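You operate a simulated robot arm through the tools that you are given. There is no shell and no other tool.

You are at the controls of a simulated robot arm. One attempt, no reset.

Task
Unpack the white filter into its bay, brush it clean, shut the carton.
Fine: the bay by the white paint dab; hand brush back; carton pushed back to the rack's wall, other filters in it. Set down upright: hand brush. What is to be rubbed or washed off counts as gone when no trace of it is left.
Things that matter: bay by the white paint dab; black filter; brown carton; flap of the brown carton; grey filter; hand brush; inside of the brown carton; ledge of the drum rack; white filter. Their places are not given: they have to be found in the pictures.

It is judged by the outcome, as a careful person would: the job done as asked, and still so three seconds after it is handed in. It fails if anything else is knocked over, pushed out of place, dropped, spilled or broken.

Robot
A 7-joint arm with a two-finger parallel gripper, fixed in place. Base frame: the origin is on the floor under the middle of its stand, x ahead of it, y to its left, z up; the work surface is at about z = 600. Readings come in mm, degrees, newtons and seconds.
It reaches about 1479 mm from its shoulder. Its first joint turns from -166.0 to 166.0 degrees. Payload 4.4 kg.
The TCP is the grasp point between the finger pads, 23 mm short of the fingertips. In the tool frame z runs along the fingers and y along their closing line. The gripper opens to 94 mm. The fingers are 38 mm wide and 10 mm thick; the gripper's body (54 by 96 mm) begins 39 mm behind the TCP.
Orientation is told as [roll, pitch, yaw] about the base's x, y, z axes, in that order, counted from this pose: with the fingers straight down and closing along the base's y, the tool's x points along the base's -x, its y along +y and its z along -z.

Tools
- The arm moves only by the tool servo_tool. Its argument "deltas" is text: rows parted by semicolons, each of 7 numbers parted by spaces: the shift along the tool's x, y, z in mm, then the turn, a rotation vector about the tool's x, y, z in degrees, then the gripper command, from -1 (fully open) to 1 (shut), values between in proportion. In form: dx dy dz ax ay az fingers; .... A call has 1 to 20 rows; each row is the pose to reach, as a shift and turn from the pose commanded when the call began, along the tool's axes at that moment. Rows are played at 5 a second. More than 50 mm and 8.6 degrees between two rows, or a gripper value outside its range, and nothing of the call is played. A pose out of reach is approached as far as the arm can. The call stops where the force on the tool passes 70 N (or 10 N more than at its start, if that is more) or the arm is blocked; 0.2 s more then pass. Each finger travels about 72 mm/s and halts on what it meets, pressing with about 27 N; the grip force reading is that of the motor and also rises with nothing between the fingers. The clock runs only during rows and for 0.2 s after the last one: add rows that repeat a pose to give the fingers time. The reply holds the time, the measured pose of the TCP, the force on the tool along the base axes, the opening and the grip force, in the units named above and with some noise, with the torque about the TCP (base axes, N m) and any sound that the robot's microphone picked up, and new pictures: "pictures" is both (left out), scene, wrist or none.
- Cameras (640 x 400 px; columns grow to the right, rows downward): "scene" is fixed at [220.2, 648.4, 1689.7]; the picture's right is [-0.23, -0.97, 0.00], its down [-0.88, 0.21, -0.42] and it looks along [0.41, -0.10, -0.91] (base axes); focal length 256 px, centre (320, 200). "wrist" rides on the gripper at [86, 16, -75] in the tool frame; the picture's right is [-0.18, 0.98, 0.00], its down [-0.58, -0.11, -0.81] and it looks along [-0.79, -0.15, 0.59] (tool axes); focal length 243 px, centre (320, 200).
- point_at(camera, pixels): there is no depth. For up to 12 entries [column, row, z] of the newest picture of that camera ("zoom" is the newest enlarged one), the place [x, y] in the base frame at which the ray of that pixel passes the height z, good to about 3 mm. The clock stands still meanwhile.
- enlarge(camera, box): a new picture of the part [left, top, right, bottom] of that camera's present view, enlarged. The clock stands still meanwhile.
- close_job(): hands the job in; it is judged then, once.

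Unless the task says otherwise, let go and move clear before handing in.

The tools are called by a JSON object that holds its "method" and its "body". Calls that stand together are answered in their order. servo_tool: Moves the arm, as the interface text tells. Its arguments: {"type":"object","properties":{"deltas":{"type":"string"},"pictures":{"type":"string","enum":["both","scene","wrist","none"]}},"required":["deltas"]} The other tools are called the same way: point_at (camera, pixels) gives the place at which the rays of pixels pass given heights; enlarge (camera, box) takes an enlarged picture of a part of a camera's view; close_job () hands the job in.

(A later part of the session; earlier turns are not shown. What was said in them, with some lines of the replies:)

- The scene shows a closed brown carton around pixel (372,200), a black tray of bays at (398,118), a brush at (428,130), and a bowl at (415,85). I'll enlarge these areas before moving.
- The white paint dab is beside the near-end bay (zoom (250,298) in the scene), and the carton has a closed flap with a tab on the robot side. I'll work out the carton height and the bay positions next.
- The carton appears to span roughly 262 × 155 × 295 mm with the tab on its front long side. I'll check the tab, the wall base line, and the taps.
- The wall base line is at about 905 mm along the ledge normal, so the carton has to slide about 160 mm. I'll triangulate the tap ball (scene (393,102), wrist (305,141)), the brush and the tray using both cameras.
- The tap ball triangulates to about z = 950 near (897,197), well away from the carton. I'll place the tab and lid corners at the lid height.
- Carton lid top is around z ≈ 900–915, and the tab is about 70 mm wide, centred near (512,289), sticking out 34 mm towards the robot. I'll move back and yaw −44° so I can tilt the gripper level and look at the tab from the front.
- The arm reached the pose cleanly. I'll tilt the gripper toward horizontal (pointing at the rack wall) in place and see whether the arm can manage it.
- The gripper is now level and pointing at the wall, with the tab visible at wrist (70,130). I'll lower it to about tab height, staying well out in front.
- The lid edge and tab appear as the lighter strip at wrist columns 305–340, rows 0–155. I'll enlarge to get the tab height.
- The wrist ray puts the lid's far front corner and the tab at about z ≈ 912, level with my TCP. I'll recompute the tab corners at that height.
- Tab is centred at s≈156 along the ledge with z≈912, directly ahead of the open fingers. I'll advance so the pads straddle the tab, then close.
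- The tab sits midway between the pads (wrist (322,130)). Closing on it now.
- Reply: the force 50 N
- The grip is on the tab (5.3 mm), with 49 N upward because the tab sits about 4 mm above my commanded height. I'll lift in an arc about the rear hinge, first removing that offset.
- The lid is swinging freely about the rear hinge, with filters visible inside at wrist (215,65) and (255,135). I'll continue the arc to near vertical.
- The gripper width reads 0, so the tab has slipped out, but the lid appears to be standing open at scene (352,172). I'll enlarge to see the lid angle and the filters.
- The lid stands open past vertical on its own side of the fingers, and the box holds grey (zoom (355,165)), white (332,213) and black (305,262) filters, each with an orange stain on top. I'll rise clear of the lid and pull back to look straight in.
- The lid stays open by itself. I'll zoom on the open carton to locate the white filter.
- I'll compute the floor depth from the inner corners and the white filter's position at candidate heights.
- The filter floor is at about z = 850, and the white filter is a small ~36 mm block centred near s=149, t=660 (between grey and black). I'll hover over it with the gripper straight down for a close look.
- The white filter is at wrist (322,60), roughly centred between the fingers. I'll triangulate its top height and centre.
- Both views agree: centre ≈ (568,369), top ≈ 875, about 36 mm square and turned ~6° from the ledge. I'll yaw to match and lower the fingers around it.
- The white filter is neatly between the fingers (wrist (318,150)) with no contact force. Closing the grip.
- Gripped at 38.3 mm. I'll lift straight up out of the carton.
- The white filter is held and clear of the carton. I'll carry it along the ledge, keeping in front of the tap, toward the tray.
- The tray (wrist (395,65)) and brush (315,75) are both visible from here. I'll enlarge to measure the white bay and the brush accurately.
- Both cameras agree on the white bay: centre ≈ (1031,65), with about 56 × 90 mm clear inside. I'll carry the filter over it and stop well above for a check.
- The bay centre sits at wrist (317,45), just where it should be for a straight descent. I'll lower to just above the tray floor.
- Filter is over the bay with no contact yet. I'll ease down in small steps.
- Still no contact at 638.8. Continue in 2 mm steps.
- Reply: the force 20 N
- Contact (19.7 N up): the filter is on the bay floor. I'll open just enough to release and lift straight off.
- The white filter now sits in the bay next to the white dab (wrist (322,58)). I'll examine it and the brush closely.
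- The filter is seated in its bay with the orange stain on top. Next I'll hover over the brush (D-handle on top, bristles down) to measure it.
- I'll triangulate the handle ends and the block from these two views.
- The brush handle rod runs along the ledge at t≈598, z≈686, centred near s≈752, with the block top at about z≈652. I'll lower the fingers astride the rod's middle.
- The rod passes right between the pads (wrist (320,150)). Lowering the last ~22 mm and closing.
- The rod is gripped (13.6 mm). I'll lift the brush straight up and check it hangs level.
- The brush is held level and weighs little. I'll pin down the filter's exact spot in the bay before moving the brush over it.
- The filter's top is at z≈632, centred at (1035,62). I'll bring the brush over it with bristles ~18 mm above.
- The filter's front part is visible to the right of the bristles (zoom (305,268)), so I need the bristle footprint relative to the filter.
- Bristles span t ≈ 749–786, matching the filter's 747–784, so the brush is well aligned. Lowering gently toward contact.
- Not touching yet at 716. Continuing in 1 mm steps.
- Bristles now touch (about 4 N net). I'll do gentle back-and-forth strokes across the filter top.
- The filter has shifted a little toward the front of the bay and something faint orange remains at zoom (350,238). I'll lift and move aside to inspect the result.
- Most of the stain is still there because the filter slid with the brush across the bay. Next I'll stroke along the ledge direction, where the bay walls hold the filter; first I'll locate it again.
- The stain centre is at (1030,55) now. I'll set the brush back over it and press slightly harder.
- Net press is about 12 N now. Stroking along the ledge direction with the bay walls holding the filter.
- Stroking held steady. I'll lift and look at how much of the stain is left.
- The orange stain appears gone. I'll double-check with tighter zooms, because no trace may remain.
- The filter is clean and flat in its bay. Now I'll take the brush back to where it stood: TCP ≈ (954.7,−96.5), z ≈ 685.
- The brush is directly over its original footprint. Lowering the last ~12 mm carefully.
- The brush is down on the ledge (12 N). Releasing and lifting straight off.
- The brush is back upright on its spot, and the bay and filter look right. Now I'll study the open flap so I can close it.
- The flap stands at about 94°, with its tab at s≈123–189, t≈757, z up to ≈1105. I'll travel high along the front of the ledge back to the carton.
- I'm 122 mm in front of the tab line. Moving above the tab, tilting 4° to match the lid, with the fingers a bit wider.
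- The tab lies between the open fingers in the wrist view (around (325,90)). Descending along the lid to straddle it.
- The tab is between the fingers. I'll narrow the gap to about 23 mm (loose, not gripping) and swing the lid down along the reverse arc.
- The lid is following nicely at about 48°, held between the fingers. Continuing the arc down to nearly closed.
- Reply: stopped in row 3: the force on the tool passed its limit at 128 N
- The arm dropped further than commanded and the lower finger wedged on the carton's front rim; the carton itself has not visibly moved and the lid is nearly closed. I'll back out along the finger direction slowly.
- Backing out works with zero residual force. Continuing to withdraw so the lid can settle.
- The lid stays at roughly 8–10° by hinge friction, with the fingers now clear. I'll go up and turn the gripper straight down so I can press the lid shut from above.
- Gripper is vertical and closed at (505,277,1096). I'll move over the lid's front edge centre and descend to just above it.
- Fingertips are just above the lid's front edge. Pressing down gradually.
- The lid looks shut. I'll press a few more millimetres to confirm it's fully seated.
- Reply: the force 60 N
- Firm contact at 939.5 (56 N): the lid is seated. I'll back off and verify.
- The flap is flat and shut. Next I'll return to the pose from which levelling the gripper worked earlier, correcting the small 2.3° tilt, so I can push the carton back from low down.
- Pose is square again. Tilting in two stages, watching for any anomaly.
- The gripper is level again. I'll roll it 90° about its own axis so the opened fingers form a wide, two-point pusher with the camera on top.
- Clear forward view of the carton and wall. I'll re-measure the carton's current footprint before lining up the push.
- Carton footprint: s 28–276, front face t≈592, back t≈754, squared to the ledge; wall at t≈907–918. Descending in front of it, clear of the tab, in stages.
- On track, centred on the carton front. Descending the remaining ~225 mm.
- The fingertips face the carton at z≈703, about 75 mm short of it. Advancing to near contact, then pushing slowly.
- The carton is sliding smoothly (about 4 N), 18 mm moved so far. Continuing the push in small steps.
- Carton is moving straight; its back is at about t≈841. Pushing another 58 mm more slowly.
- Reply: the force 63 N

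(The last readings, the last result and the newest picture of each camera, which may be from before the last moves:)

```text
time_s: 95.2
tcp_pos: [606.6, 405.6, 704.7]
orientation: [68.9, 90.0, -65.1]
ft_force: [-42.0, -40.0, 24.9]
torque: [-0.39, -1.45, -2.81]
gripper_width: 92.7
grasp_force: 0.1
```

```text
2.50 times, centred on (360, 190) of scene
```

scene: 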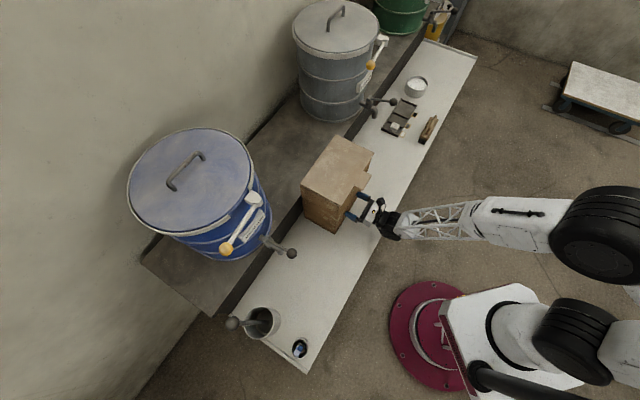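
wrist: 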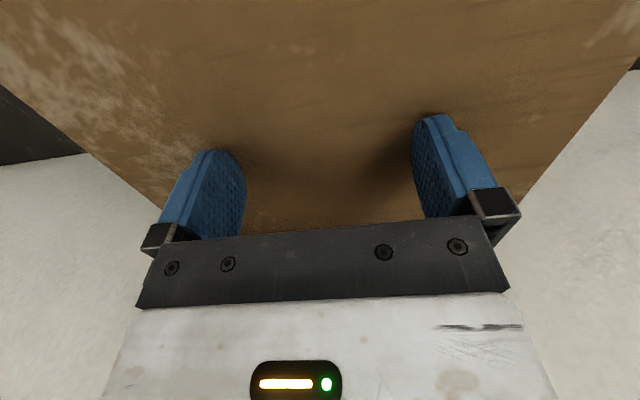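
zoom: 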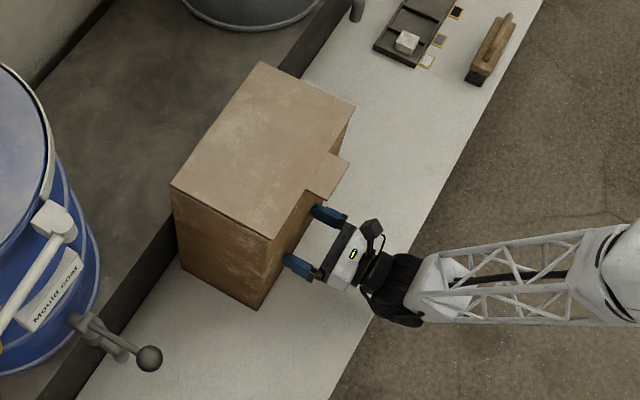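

Force rose to ~58 N: the carton is now pressed against something behind. I'll check whether its back is really flush with the wall.

{"method": "enlarge", "body": {"camera": "scene", "box": [290, 170, 350, 240]}}

{"method": "enlarge", "body": {"camera": "scene", "box": [315, 110, 385, 180]}}

```text
5.71 times, centred on (320, 205) of scene
```

zoom: 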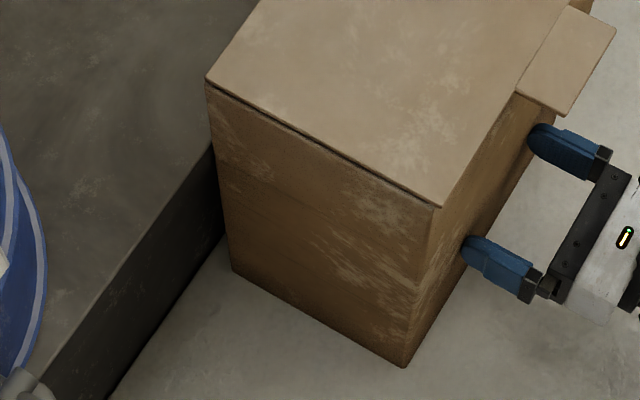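

```text
5.71 times, centred on (350, 145) of scene
```

zoom: 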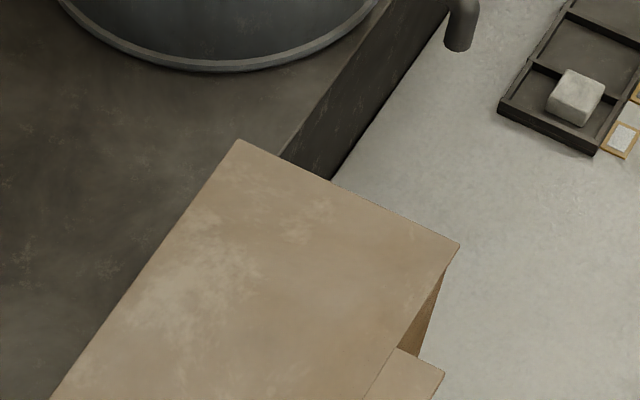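

{"method": "enlarge", "body": {"camera": "scene", "box": [296, 190, 332, 226]}}

```text
11.11 times, centred on (314, 208) of scene
```

zoom: 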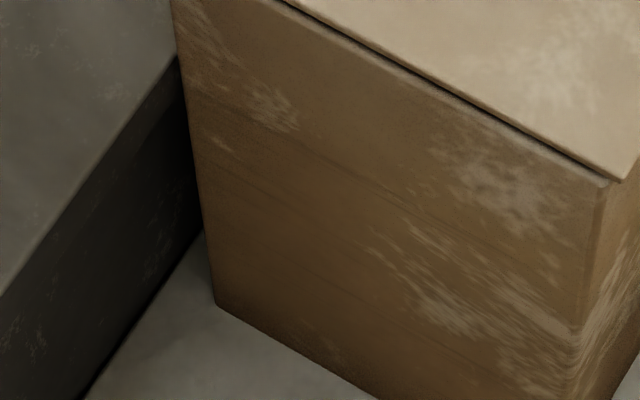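

{"method": "point_at", "body": {"camera": "zoom", "pixels": [[217, 303, 600], [88, 395, 600], [203, 235, 600], [160, 290, 600], [177, 58, 840], [177, 58, 850], [0, 295, 840], [0, 295, 850], [620, 178, 915]]}}

```text
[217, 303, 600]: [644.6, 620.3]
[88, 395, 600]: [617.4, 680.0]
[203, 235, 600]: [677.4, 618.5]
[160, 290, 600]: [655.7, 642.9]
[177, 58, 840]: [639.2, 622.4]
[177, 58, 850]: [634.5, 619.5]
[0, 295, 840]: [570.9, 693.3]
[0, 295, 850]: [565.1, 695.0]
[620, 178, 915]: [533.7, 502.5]
```

The carton's lower back edge is at t≈894 while the wall base is at t≈917, so I need to know what it's touching. Checking whether the carton is upright and where its top back edge is.

{"method": "point_at", "body": {"camera": "scene", "pixels": [[300.2, 183.65, 916], [330.6, 135, 916], [369, 153.5, 916], [341.1, 205.9, 916], [330.5, 229.5, 600], [304.7, 217.25, 600], [369.2, 154.5, 916]]}}

{"method": "enlarge", "body": {"camera": "scene", "box": [325, 105, 385, 165]}}

```text
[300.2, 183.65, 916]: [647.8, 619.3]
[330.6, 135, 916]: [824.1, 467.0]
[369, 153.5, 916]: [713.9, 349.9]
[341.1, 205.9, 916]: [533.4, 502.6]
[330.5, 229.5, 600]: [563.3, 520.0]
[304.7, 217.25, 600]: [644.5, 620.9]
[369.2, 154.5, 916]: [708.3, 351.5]
```

```text
6.67 times, centred on (355, 135) of scene
```

zoom: 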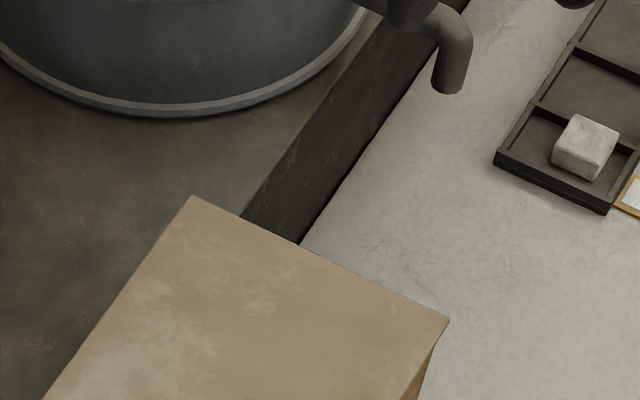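

I mis-scaled two corners; recomputing the far lid corners properly.

{"method": "point_at", "body": {"camera": "zoom", "pixels": [[193, 196, 916], [450, 320, 916], [303, 240, 600], [240, 213, 850], [440, 48, 600]]}}

{"method": "point_at", "body": {"camera": "scene", "pixels": [[300.2, 183.65, 916], [341.2, 206.2, 916], [336, 134.15, 916], [374.5, 152.5, 916]]}}

```text
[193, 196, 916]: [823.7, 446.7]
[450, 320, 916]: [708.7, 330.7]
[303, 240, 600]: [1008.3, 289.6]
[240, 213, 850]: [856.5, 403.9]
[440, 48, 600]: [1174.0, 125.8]
```

```text
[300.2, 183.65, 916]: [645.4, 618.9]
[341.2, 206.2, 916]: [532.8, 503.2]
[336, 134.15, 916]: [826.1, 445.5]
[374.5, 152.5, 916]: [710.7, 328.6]
```

The carton is square (front t≈732, back t≈894.5 at both ends) but stopped about 20 mm short of the wall's base line – possibly because the deck edge overhangs. I'll back off and look at the rear gap from another angle.

{"method": "servo_tool", "body": {"deltas": "0 0 -8 0 0 0 -1; 0 0 -30 0 0 0 -1; 0 0 -60 0 0 0 -1; 0 0 -100 0 0 0 -1; 0 0 -145 0 0 0 -1; 0 0 -190 0 0 0 -1; 0 0 -225 0 0 0 -1; 0 0 -225 0 0 0 -1", "pictures": "both"}}

```text
time_s: 97.0
tcp_pos: [449.7, 245.4, 706.4]
orientation: [156.2, 89.9, 22.0]
ft_force: [-0.2, -1.2, 0.1]
torque: [-0.03, -0.03, 0.0]
gripper_width: 94.0
grasp_force: 0.1
```

scene: 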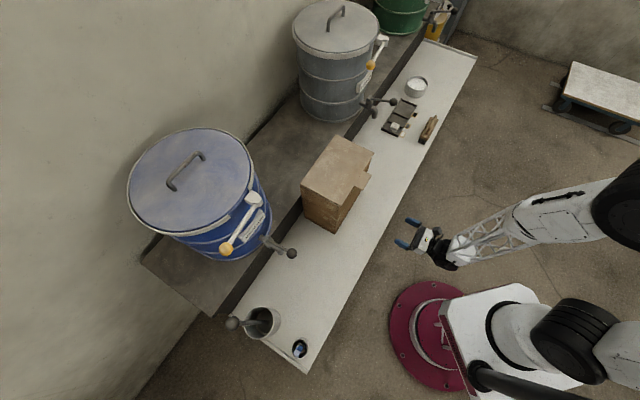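
wrist: 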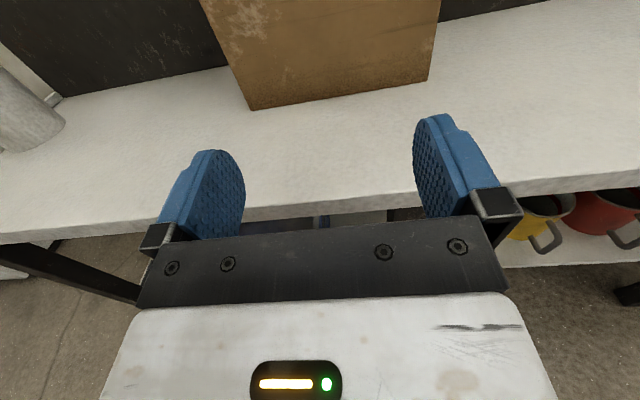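

The carton stands upright against the rack side and the wrist camera now sees both the wall base line and the carton's bottom front edge. I'll measure with this camera.

{"method": "enlarge", "body": {"camera": "wrist", "box": [40, 0, 560, 130]}}

{"method": "point_at", "body": {"camera": "wrist", "pixels": [[253, 109, 600], [428, 83, 600], [62, 95, 600], [220, 69, 600], [445, 20, 600], [525, 5, 600]]}}

```text
1.23 times, centred on (300, 65) of wrist
```

zoom: 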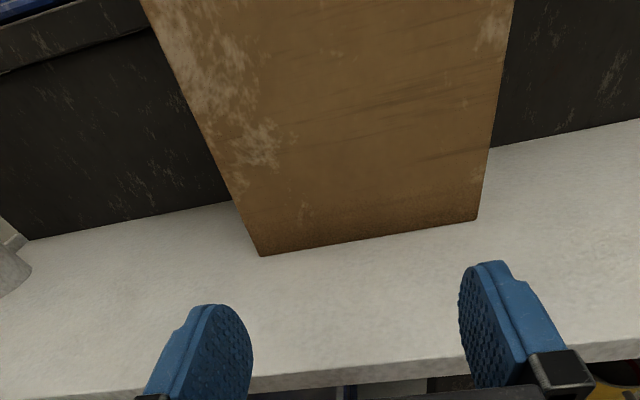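

```text
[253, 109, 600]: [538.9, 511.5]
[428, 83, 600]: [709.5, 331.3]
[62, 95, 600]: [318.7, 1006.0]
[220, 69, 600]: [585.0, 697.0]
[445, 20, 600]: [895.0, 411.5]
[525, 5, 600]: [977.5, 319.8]
```

The zoom shows a slab edge at the top of the wall (zoom (0–150, 25–75)). Enlarging to see whether that slab overhangs.

{"method": "enlarge", "body": {"camera": "wrist", "box": [0, 0, 260, 130]}}

{"method": "enlarge", "body": {"camera": "wrist", "box": [400, 0, 640, 100]}}

```text
2.46 times, centred on (130, 65) of wrist
```

zoom: 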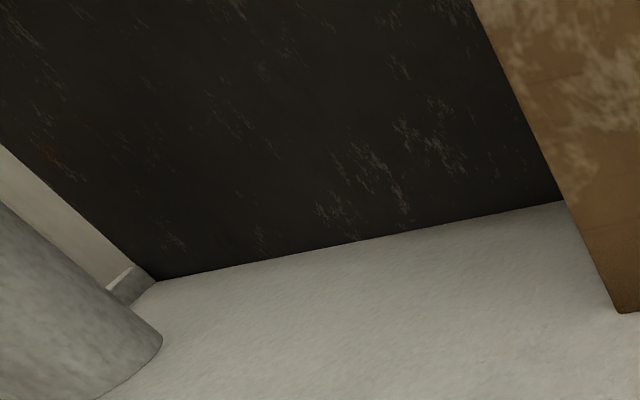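

```text
2.67 times, centred on (520, 50) of wrist
```

zoom: 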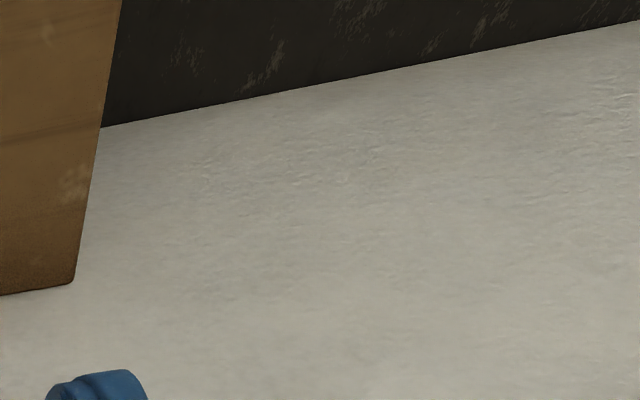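

The enlarged view can reach above the frame; I'll use that to inspect the slab edge and the carton's contact.

{"method": "enlarge", "body": {"camera": "wrist", "box": [0, -150, 260, 0]}}

{"method": "enlarge", "body": {"camera": "wrist", "box": [120, -200, 560, 60]}}

```text
refused: -150 is not a number from 0 to 400
```

```text
refused: -200 is not a number from 0 to 400
```

{"method": "enlarge", "body": {"camera": "wrist", "box": [0, 0, 400, 4]}}

{"method": "enlarge", "body": {"camera": "wrist", "box": [60, 0, 260, 4]}}

```text
1.60 times, centred on (200, 2) of wrist
```

zoom: 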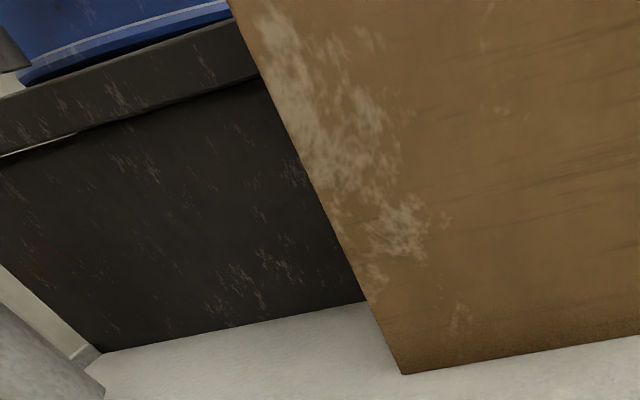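

```text
3.20 times, centred on (160, 2) of wrist
```

zoom: 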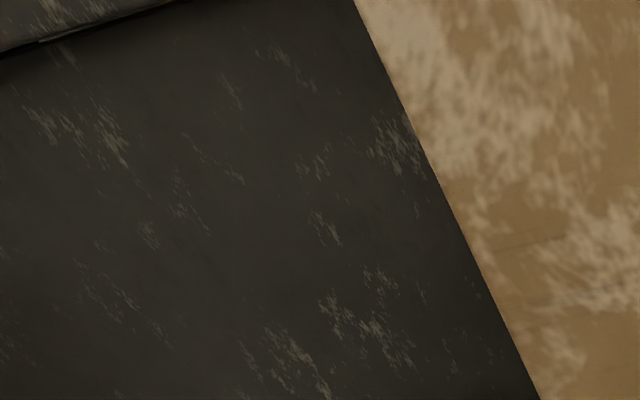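

There is indeed a slab lip overhanging at the top of the wall, and the carton's back rests against that. I'll make one more firm check push, biased to the near end, to make sure it's flush and blocked.

{"method": "servo_tool", "body": {"deltas": "0 -10 45 0 0 0 -1; 0 -20 90 0 0 0 -1; 0 -30 135 0 0 0 -1; 0 -35 175 0 0 0 -1; 0 -35 200 0 0 0 -1; 0 -35 212 0 0 0 -1; 0 -35 216 0 0 0 -1; 0 -35 219 0 0 0 -1; 0 -35 219 0 0 0 -1", "pictures": "none"}}

```text
time_s: 99.0
tcp_pos: [585.8, 407.4, 708.2]
orientation: [8.2, 89.9, -124.7]
ft_force: [1.2, 0.5, 0.0]
torque: [-0.01, -0.03, 0.0]
gripper_width: 94.1
grasp_force: 0.0
out of reach, approached as far as the arm can: row 3, 4, 5, 6, 7, 8, 9
```

Slight reach limit toward the near side, but I'm 8 mm short of the face at s≈136. Pushing forward gently from here.

{"method": "servo_tool", "body": {"deltas": "0 10 3 0 0 0 -1; 0 10 6 0 0 0 -1; 0 10 9 0 0 0 -1; 0 10 11 0 0 0 -1; 0 10 13 0 0 0 -1; 0 10 13 0 0 0 -1", "pictures": "both"}}

```text
time_s: 100.4
tcp_pos: [602.5, 408.8, 704.3]
orientation: [29.8, 89.9, -103.9]
ft_force: [-0.3, -0.6, 0.6]
torque: [-0.01, -0.01, 0.0]
gripper_width: 94.0
grasp_force: 0.1
```

scene: 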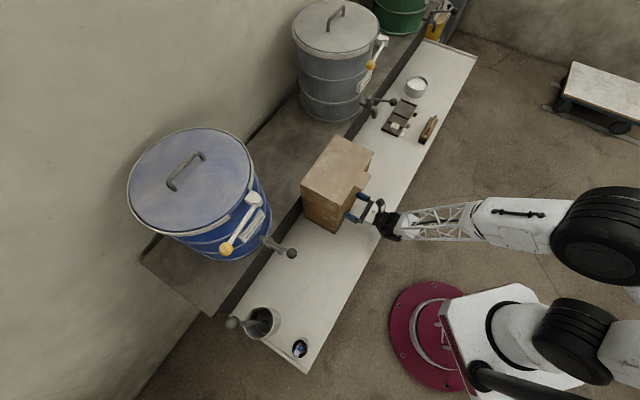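
wrist: 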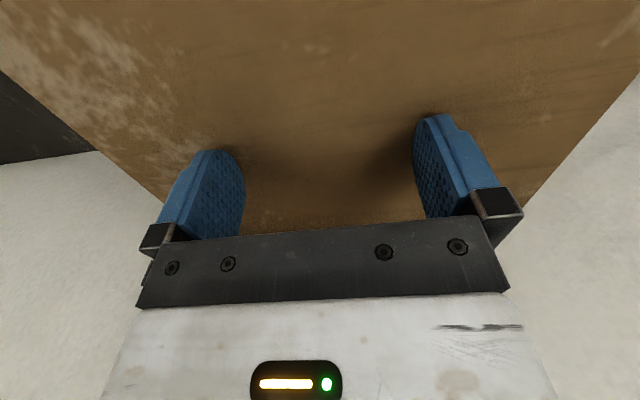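

No contact force yet at the same depth as before; pushing on in 1–2 mm steps.

{"method": "servo_tool", "body": {"deltas": "0 0 2 0 0 0 -1; 0 0 4 0 0 0 -1; 0 0 6 0 0 0 -1; 0 0 8 0 0 0 -1; 0 0 8 0 0 0 -1", "pictures": "none"}}

```text
time_s: 101.0
tcp_pos: [602.1, 408.4, 705.3]
orientation: [124.7, 90.0, -9.1]
ft_force: [-27.4, -22.4, 21.9]
torque: [-0.47, -1.18, -1.73]
gripper_width: 92.8
grasp_force: 0.1
out of reach, approached as far as the arm can: row 1
stopped in row 2: the force on the tool passed its limit at 100 N (the readings are from after the stop); the commanded pose is now the measured one
```

Firmly blocked (100 N spike, stopped). I'll relieve the pressure and re-measure the carton and the slab lip by triangulation.

{"method": "servo_tool", "body": {"deltas": "0 0 -10 0 0 0 -1; 0 0 -30 0 0 0 -1; 0 0 -70 0 0 0 -1; 0 0 -110 0 0 0 -1; 0 0 -150 0 0 0 -1; 0 0 -190 0 0 0 -1; 0 0 -190 0 0 0 -1", "pictures": "both"}}

{"method": "enlarge", "body": {"camera": "scene", "box": [290, 120, 390, 240]}}

{"method": "enlarge", "body": {"camera": "wrist", "box": [0, 0, 400, 4]}}

```text
time_s: 102.6
tcp_pos: [471.5, 272.1, 707.1]
orientation: [24.2, 90.0, -109.6]
ft_force: [0.6, 0.3, 0.6]
torque: [0.03, 0.03, 0.0]
gripper_width: 94.0
grasp_force: 0.1
```

scene: 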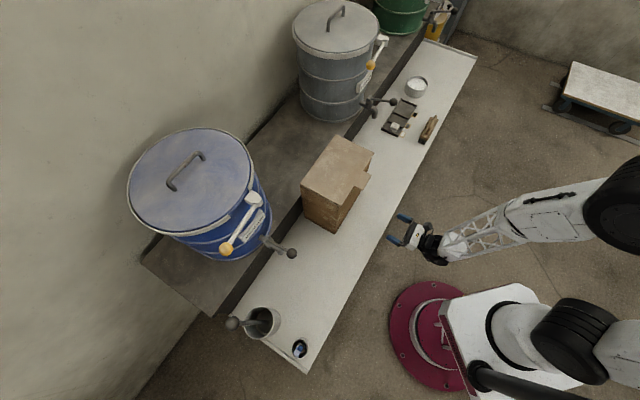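
wrist: 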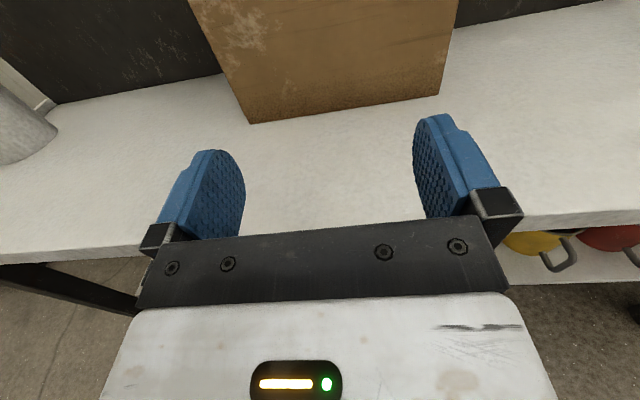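

```text
3.33 times, centred on (340, 180) of scene
```

zoom: 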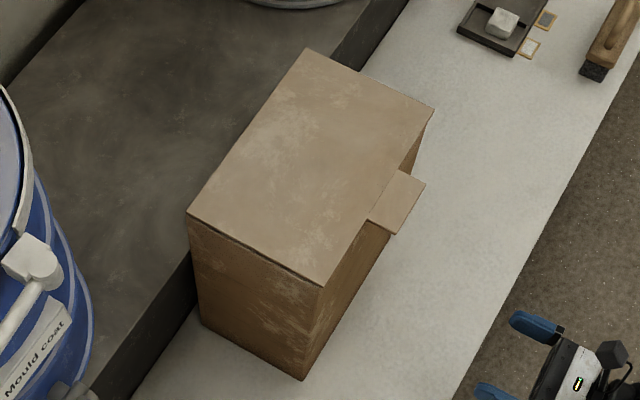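

```text
1.60 times, centred on (200, 2) of wrist
```

zoom: 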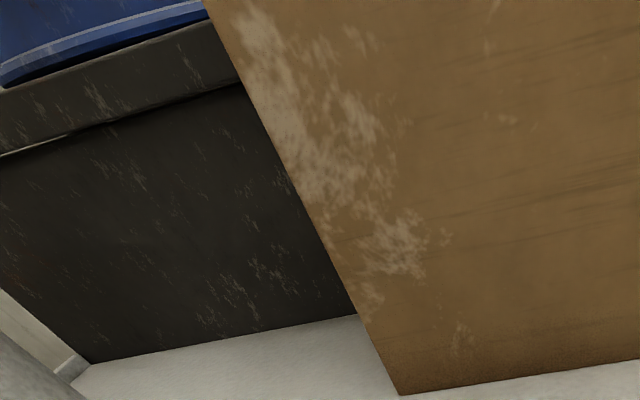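

{"method": "point_at", "body": {"camera": "zoom", "pixels": [[100, 57, 830], [100, 57, 860], [100, 124, 780], [100, 124, 820], [200, 27, 830], [200, 27, 860], [200, 96, 780], [200, 96, 820], [250, 337, 600], [150, 354, 600], [400, 395, 600], [640, 361, 600]]}}

{"method": "point_at", "body": {"camera": "scene", "pixels": [[289, 209.4, 820], [289, 209.4, 840], [289, 209.4, 860], [300.2, 183.9, 916], [341, 206.1, 916], [336, 134.3, 916], [374.1, 152.4, 916], [303.5, 216, 600], [331.5, 233.5, 600]]}}

{"method": "enlarge", "body": {"camera": "scene", "box": [265, 195, 315, 245]}}

```text
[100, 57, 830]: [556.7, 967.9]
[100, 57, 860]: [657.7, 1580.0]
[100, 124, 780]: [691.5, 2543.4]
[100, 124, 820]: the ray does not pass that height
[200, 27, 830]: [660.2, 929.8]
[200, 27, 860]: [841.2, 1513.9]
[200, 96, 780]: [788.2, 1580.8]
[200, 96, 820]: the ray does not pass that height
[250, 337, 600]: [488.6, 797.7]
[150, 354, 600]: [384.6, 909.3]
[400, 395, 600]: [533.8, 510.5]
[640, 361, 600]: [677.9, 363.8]
```

```text
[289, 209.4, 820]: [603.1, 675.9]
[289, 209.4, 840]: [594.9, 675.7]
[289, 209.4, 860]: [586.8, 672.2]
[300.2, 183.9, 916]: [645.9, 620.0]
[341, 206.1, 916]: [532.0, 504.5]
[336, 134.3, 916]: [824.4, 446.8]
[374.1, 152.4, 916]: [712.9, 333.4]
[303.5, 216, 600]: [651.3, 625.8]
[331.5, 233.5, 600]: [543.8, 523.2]
```

```text
8.00 times, centred on (290, 220) of scene
```

zoom: 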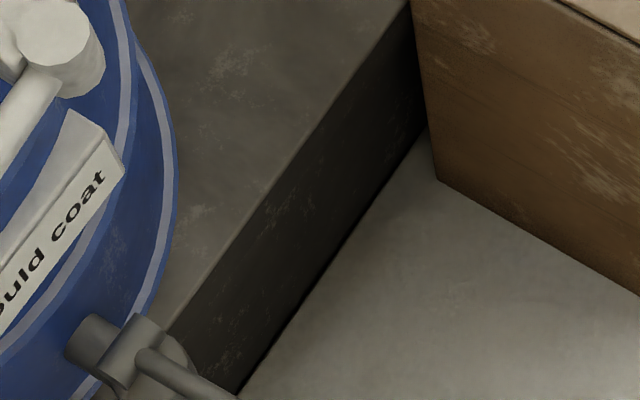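

The slab's top front edge triangulates to z≈819. I'll compare it directly with the carton's back edge at that same height.

{"method": "point_at", "body": {"camera": "scene", "pixels": [[301.25, 195.6, 819], [289, 209.4, 819], [276, 228, 819], [301.5, 193.5, 819], [304.75, 217.5, 600], [300.2, 183.9, 916], [302.5, 212.5, 600], [290.5, 229, 600]]}}

{"method": "enlarge", "body": {"camera": "scene", "box": [294, 178, 314, 198]}}

```text
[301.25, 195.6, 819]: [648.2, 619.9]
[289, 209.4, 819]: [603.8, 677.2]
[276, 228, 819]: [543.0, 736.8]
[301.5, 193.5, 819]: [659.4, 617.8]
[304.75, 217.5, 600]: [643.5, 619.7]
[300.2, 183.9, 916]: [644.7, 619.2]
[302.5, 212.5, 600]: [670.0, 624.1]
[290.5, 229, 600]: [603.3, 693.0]
```

```text
16.00 times, centred on (304, 188) of scene
```

zoom: 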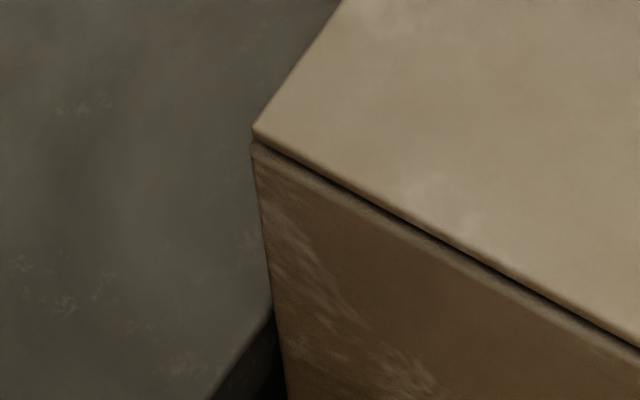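

The slab edge at z≈819 lies at t≈896–900 and the carton's back edge at t≈894, so the carton is resting against the rack. I'll raise the arm and check the flap and everything else.

{"method": "servo_tool", "body": {"deltas": "45 0 -10 0 0 0 -1; 90 0 -20 0 0 0 -1; 135 0 -30 0 0 0 -1; 180 0 -30 0 0 0 -1; 225 0 -30 0 0 0 -1; 225 0 -30 0 0 0 -1", "pictures": "both"}}

{"method": "enlarge", "body": {"camera": "wrist", "box": [180, 0, 500, 180]}}

{"method": "enlarge", "body": {"camera": "scene", "box": [370, 70, 470, 160]}}

```text
time_s: 104.0
tcp_pos: [449.4, 250.1, 930.8]
orientation: [11.5, 89.9, -122.3]
ft_force: [-0.8, -0.5, -0.5]
torque: [-0.01, -0.03, 0.02]
gripper_width: 94.3
grasp_force: 0.1
```

scene: 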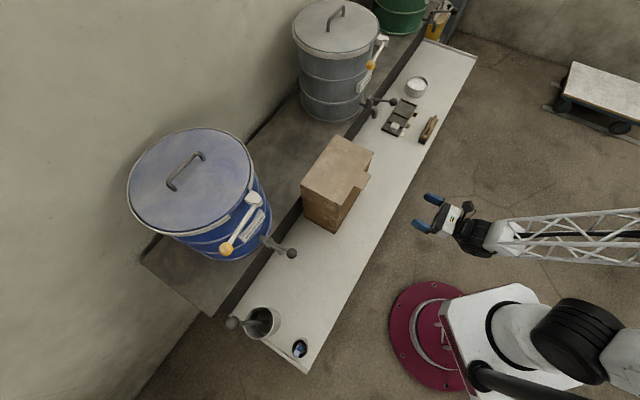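
wrist: 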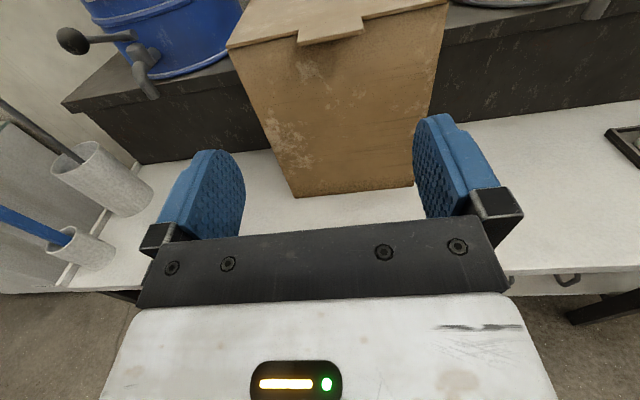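

```text
2.00 times, centred on (340, 90) of wrist
```

zoom: 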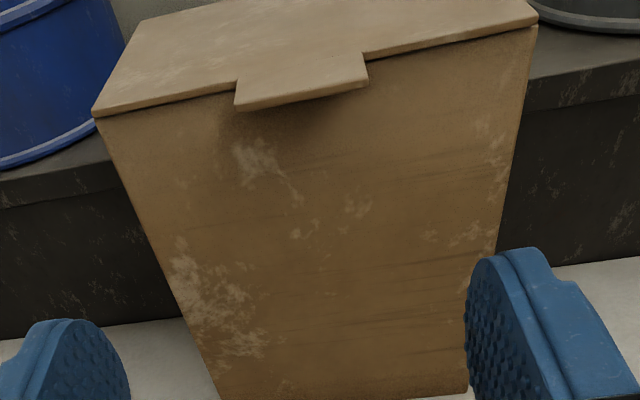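

```text
4.44 times, centred on (420, 115) of scene
```

zoom: 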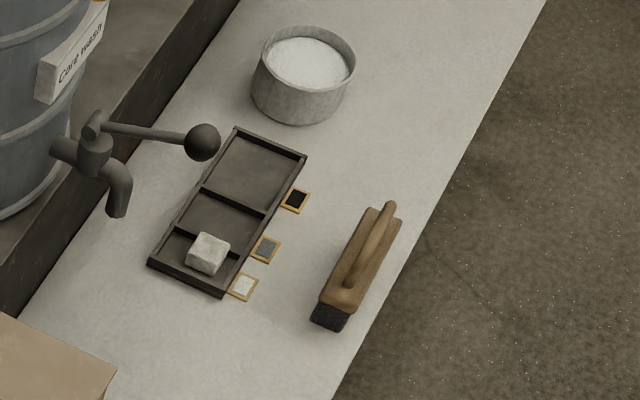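

The flap lies flat, and the carton stands against the rack. The clean white filter is in the bay by the white dab, the brush is upright on its spot, and the arm is clear. Handing in.

{"method": "close_job", "body": {}}

```text
The job is handed in.
```

I finished the job and handed it in. I don't know yet how it was judged.

- **White filter:** it sits flat in the bay by the white paint dab. After the second round of brushing, close views showed none of the orange stain left.
- **Hand brush:** it is back upright on the ledge within a few millimetres of where it started.
- **Carton:** the flap is pressed shut, and the grey and black filters should still be inside. I didn't open the carton again after pushing it.
- **Rack wall:** the carton is pushed back until it stopped against the rack. The top slab of the rack sticks out slightly over the wall, so the carton's bottom edge stays about 20 mm from the wall's base.

While I was lowering the flap, the arm dropped further than commanded and a finger pressed on the carton's front rim, with a brief 128 N spike. The carton shifted about 6 to 8 mm around then, and I saw no damage. The last push against the rack also spiked to 100 N when the carton was blocked.
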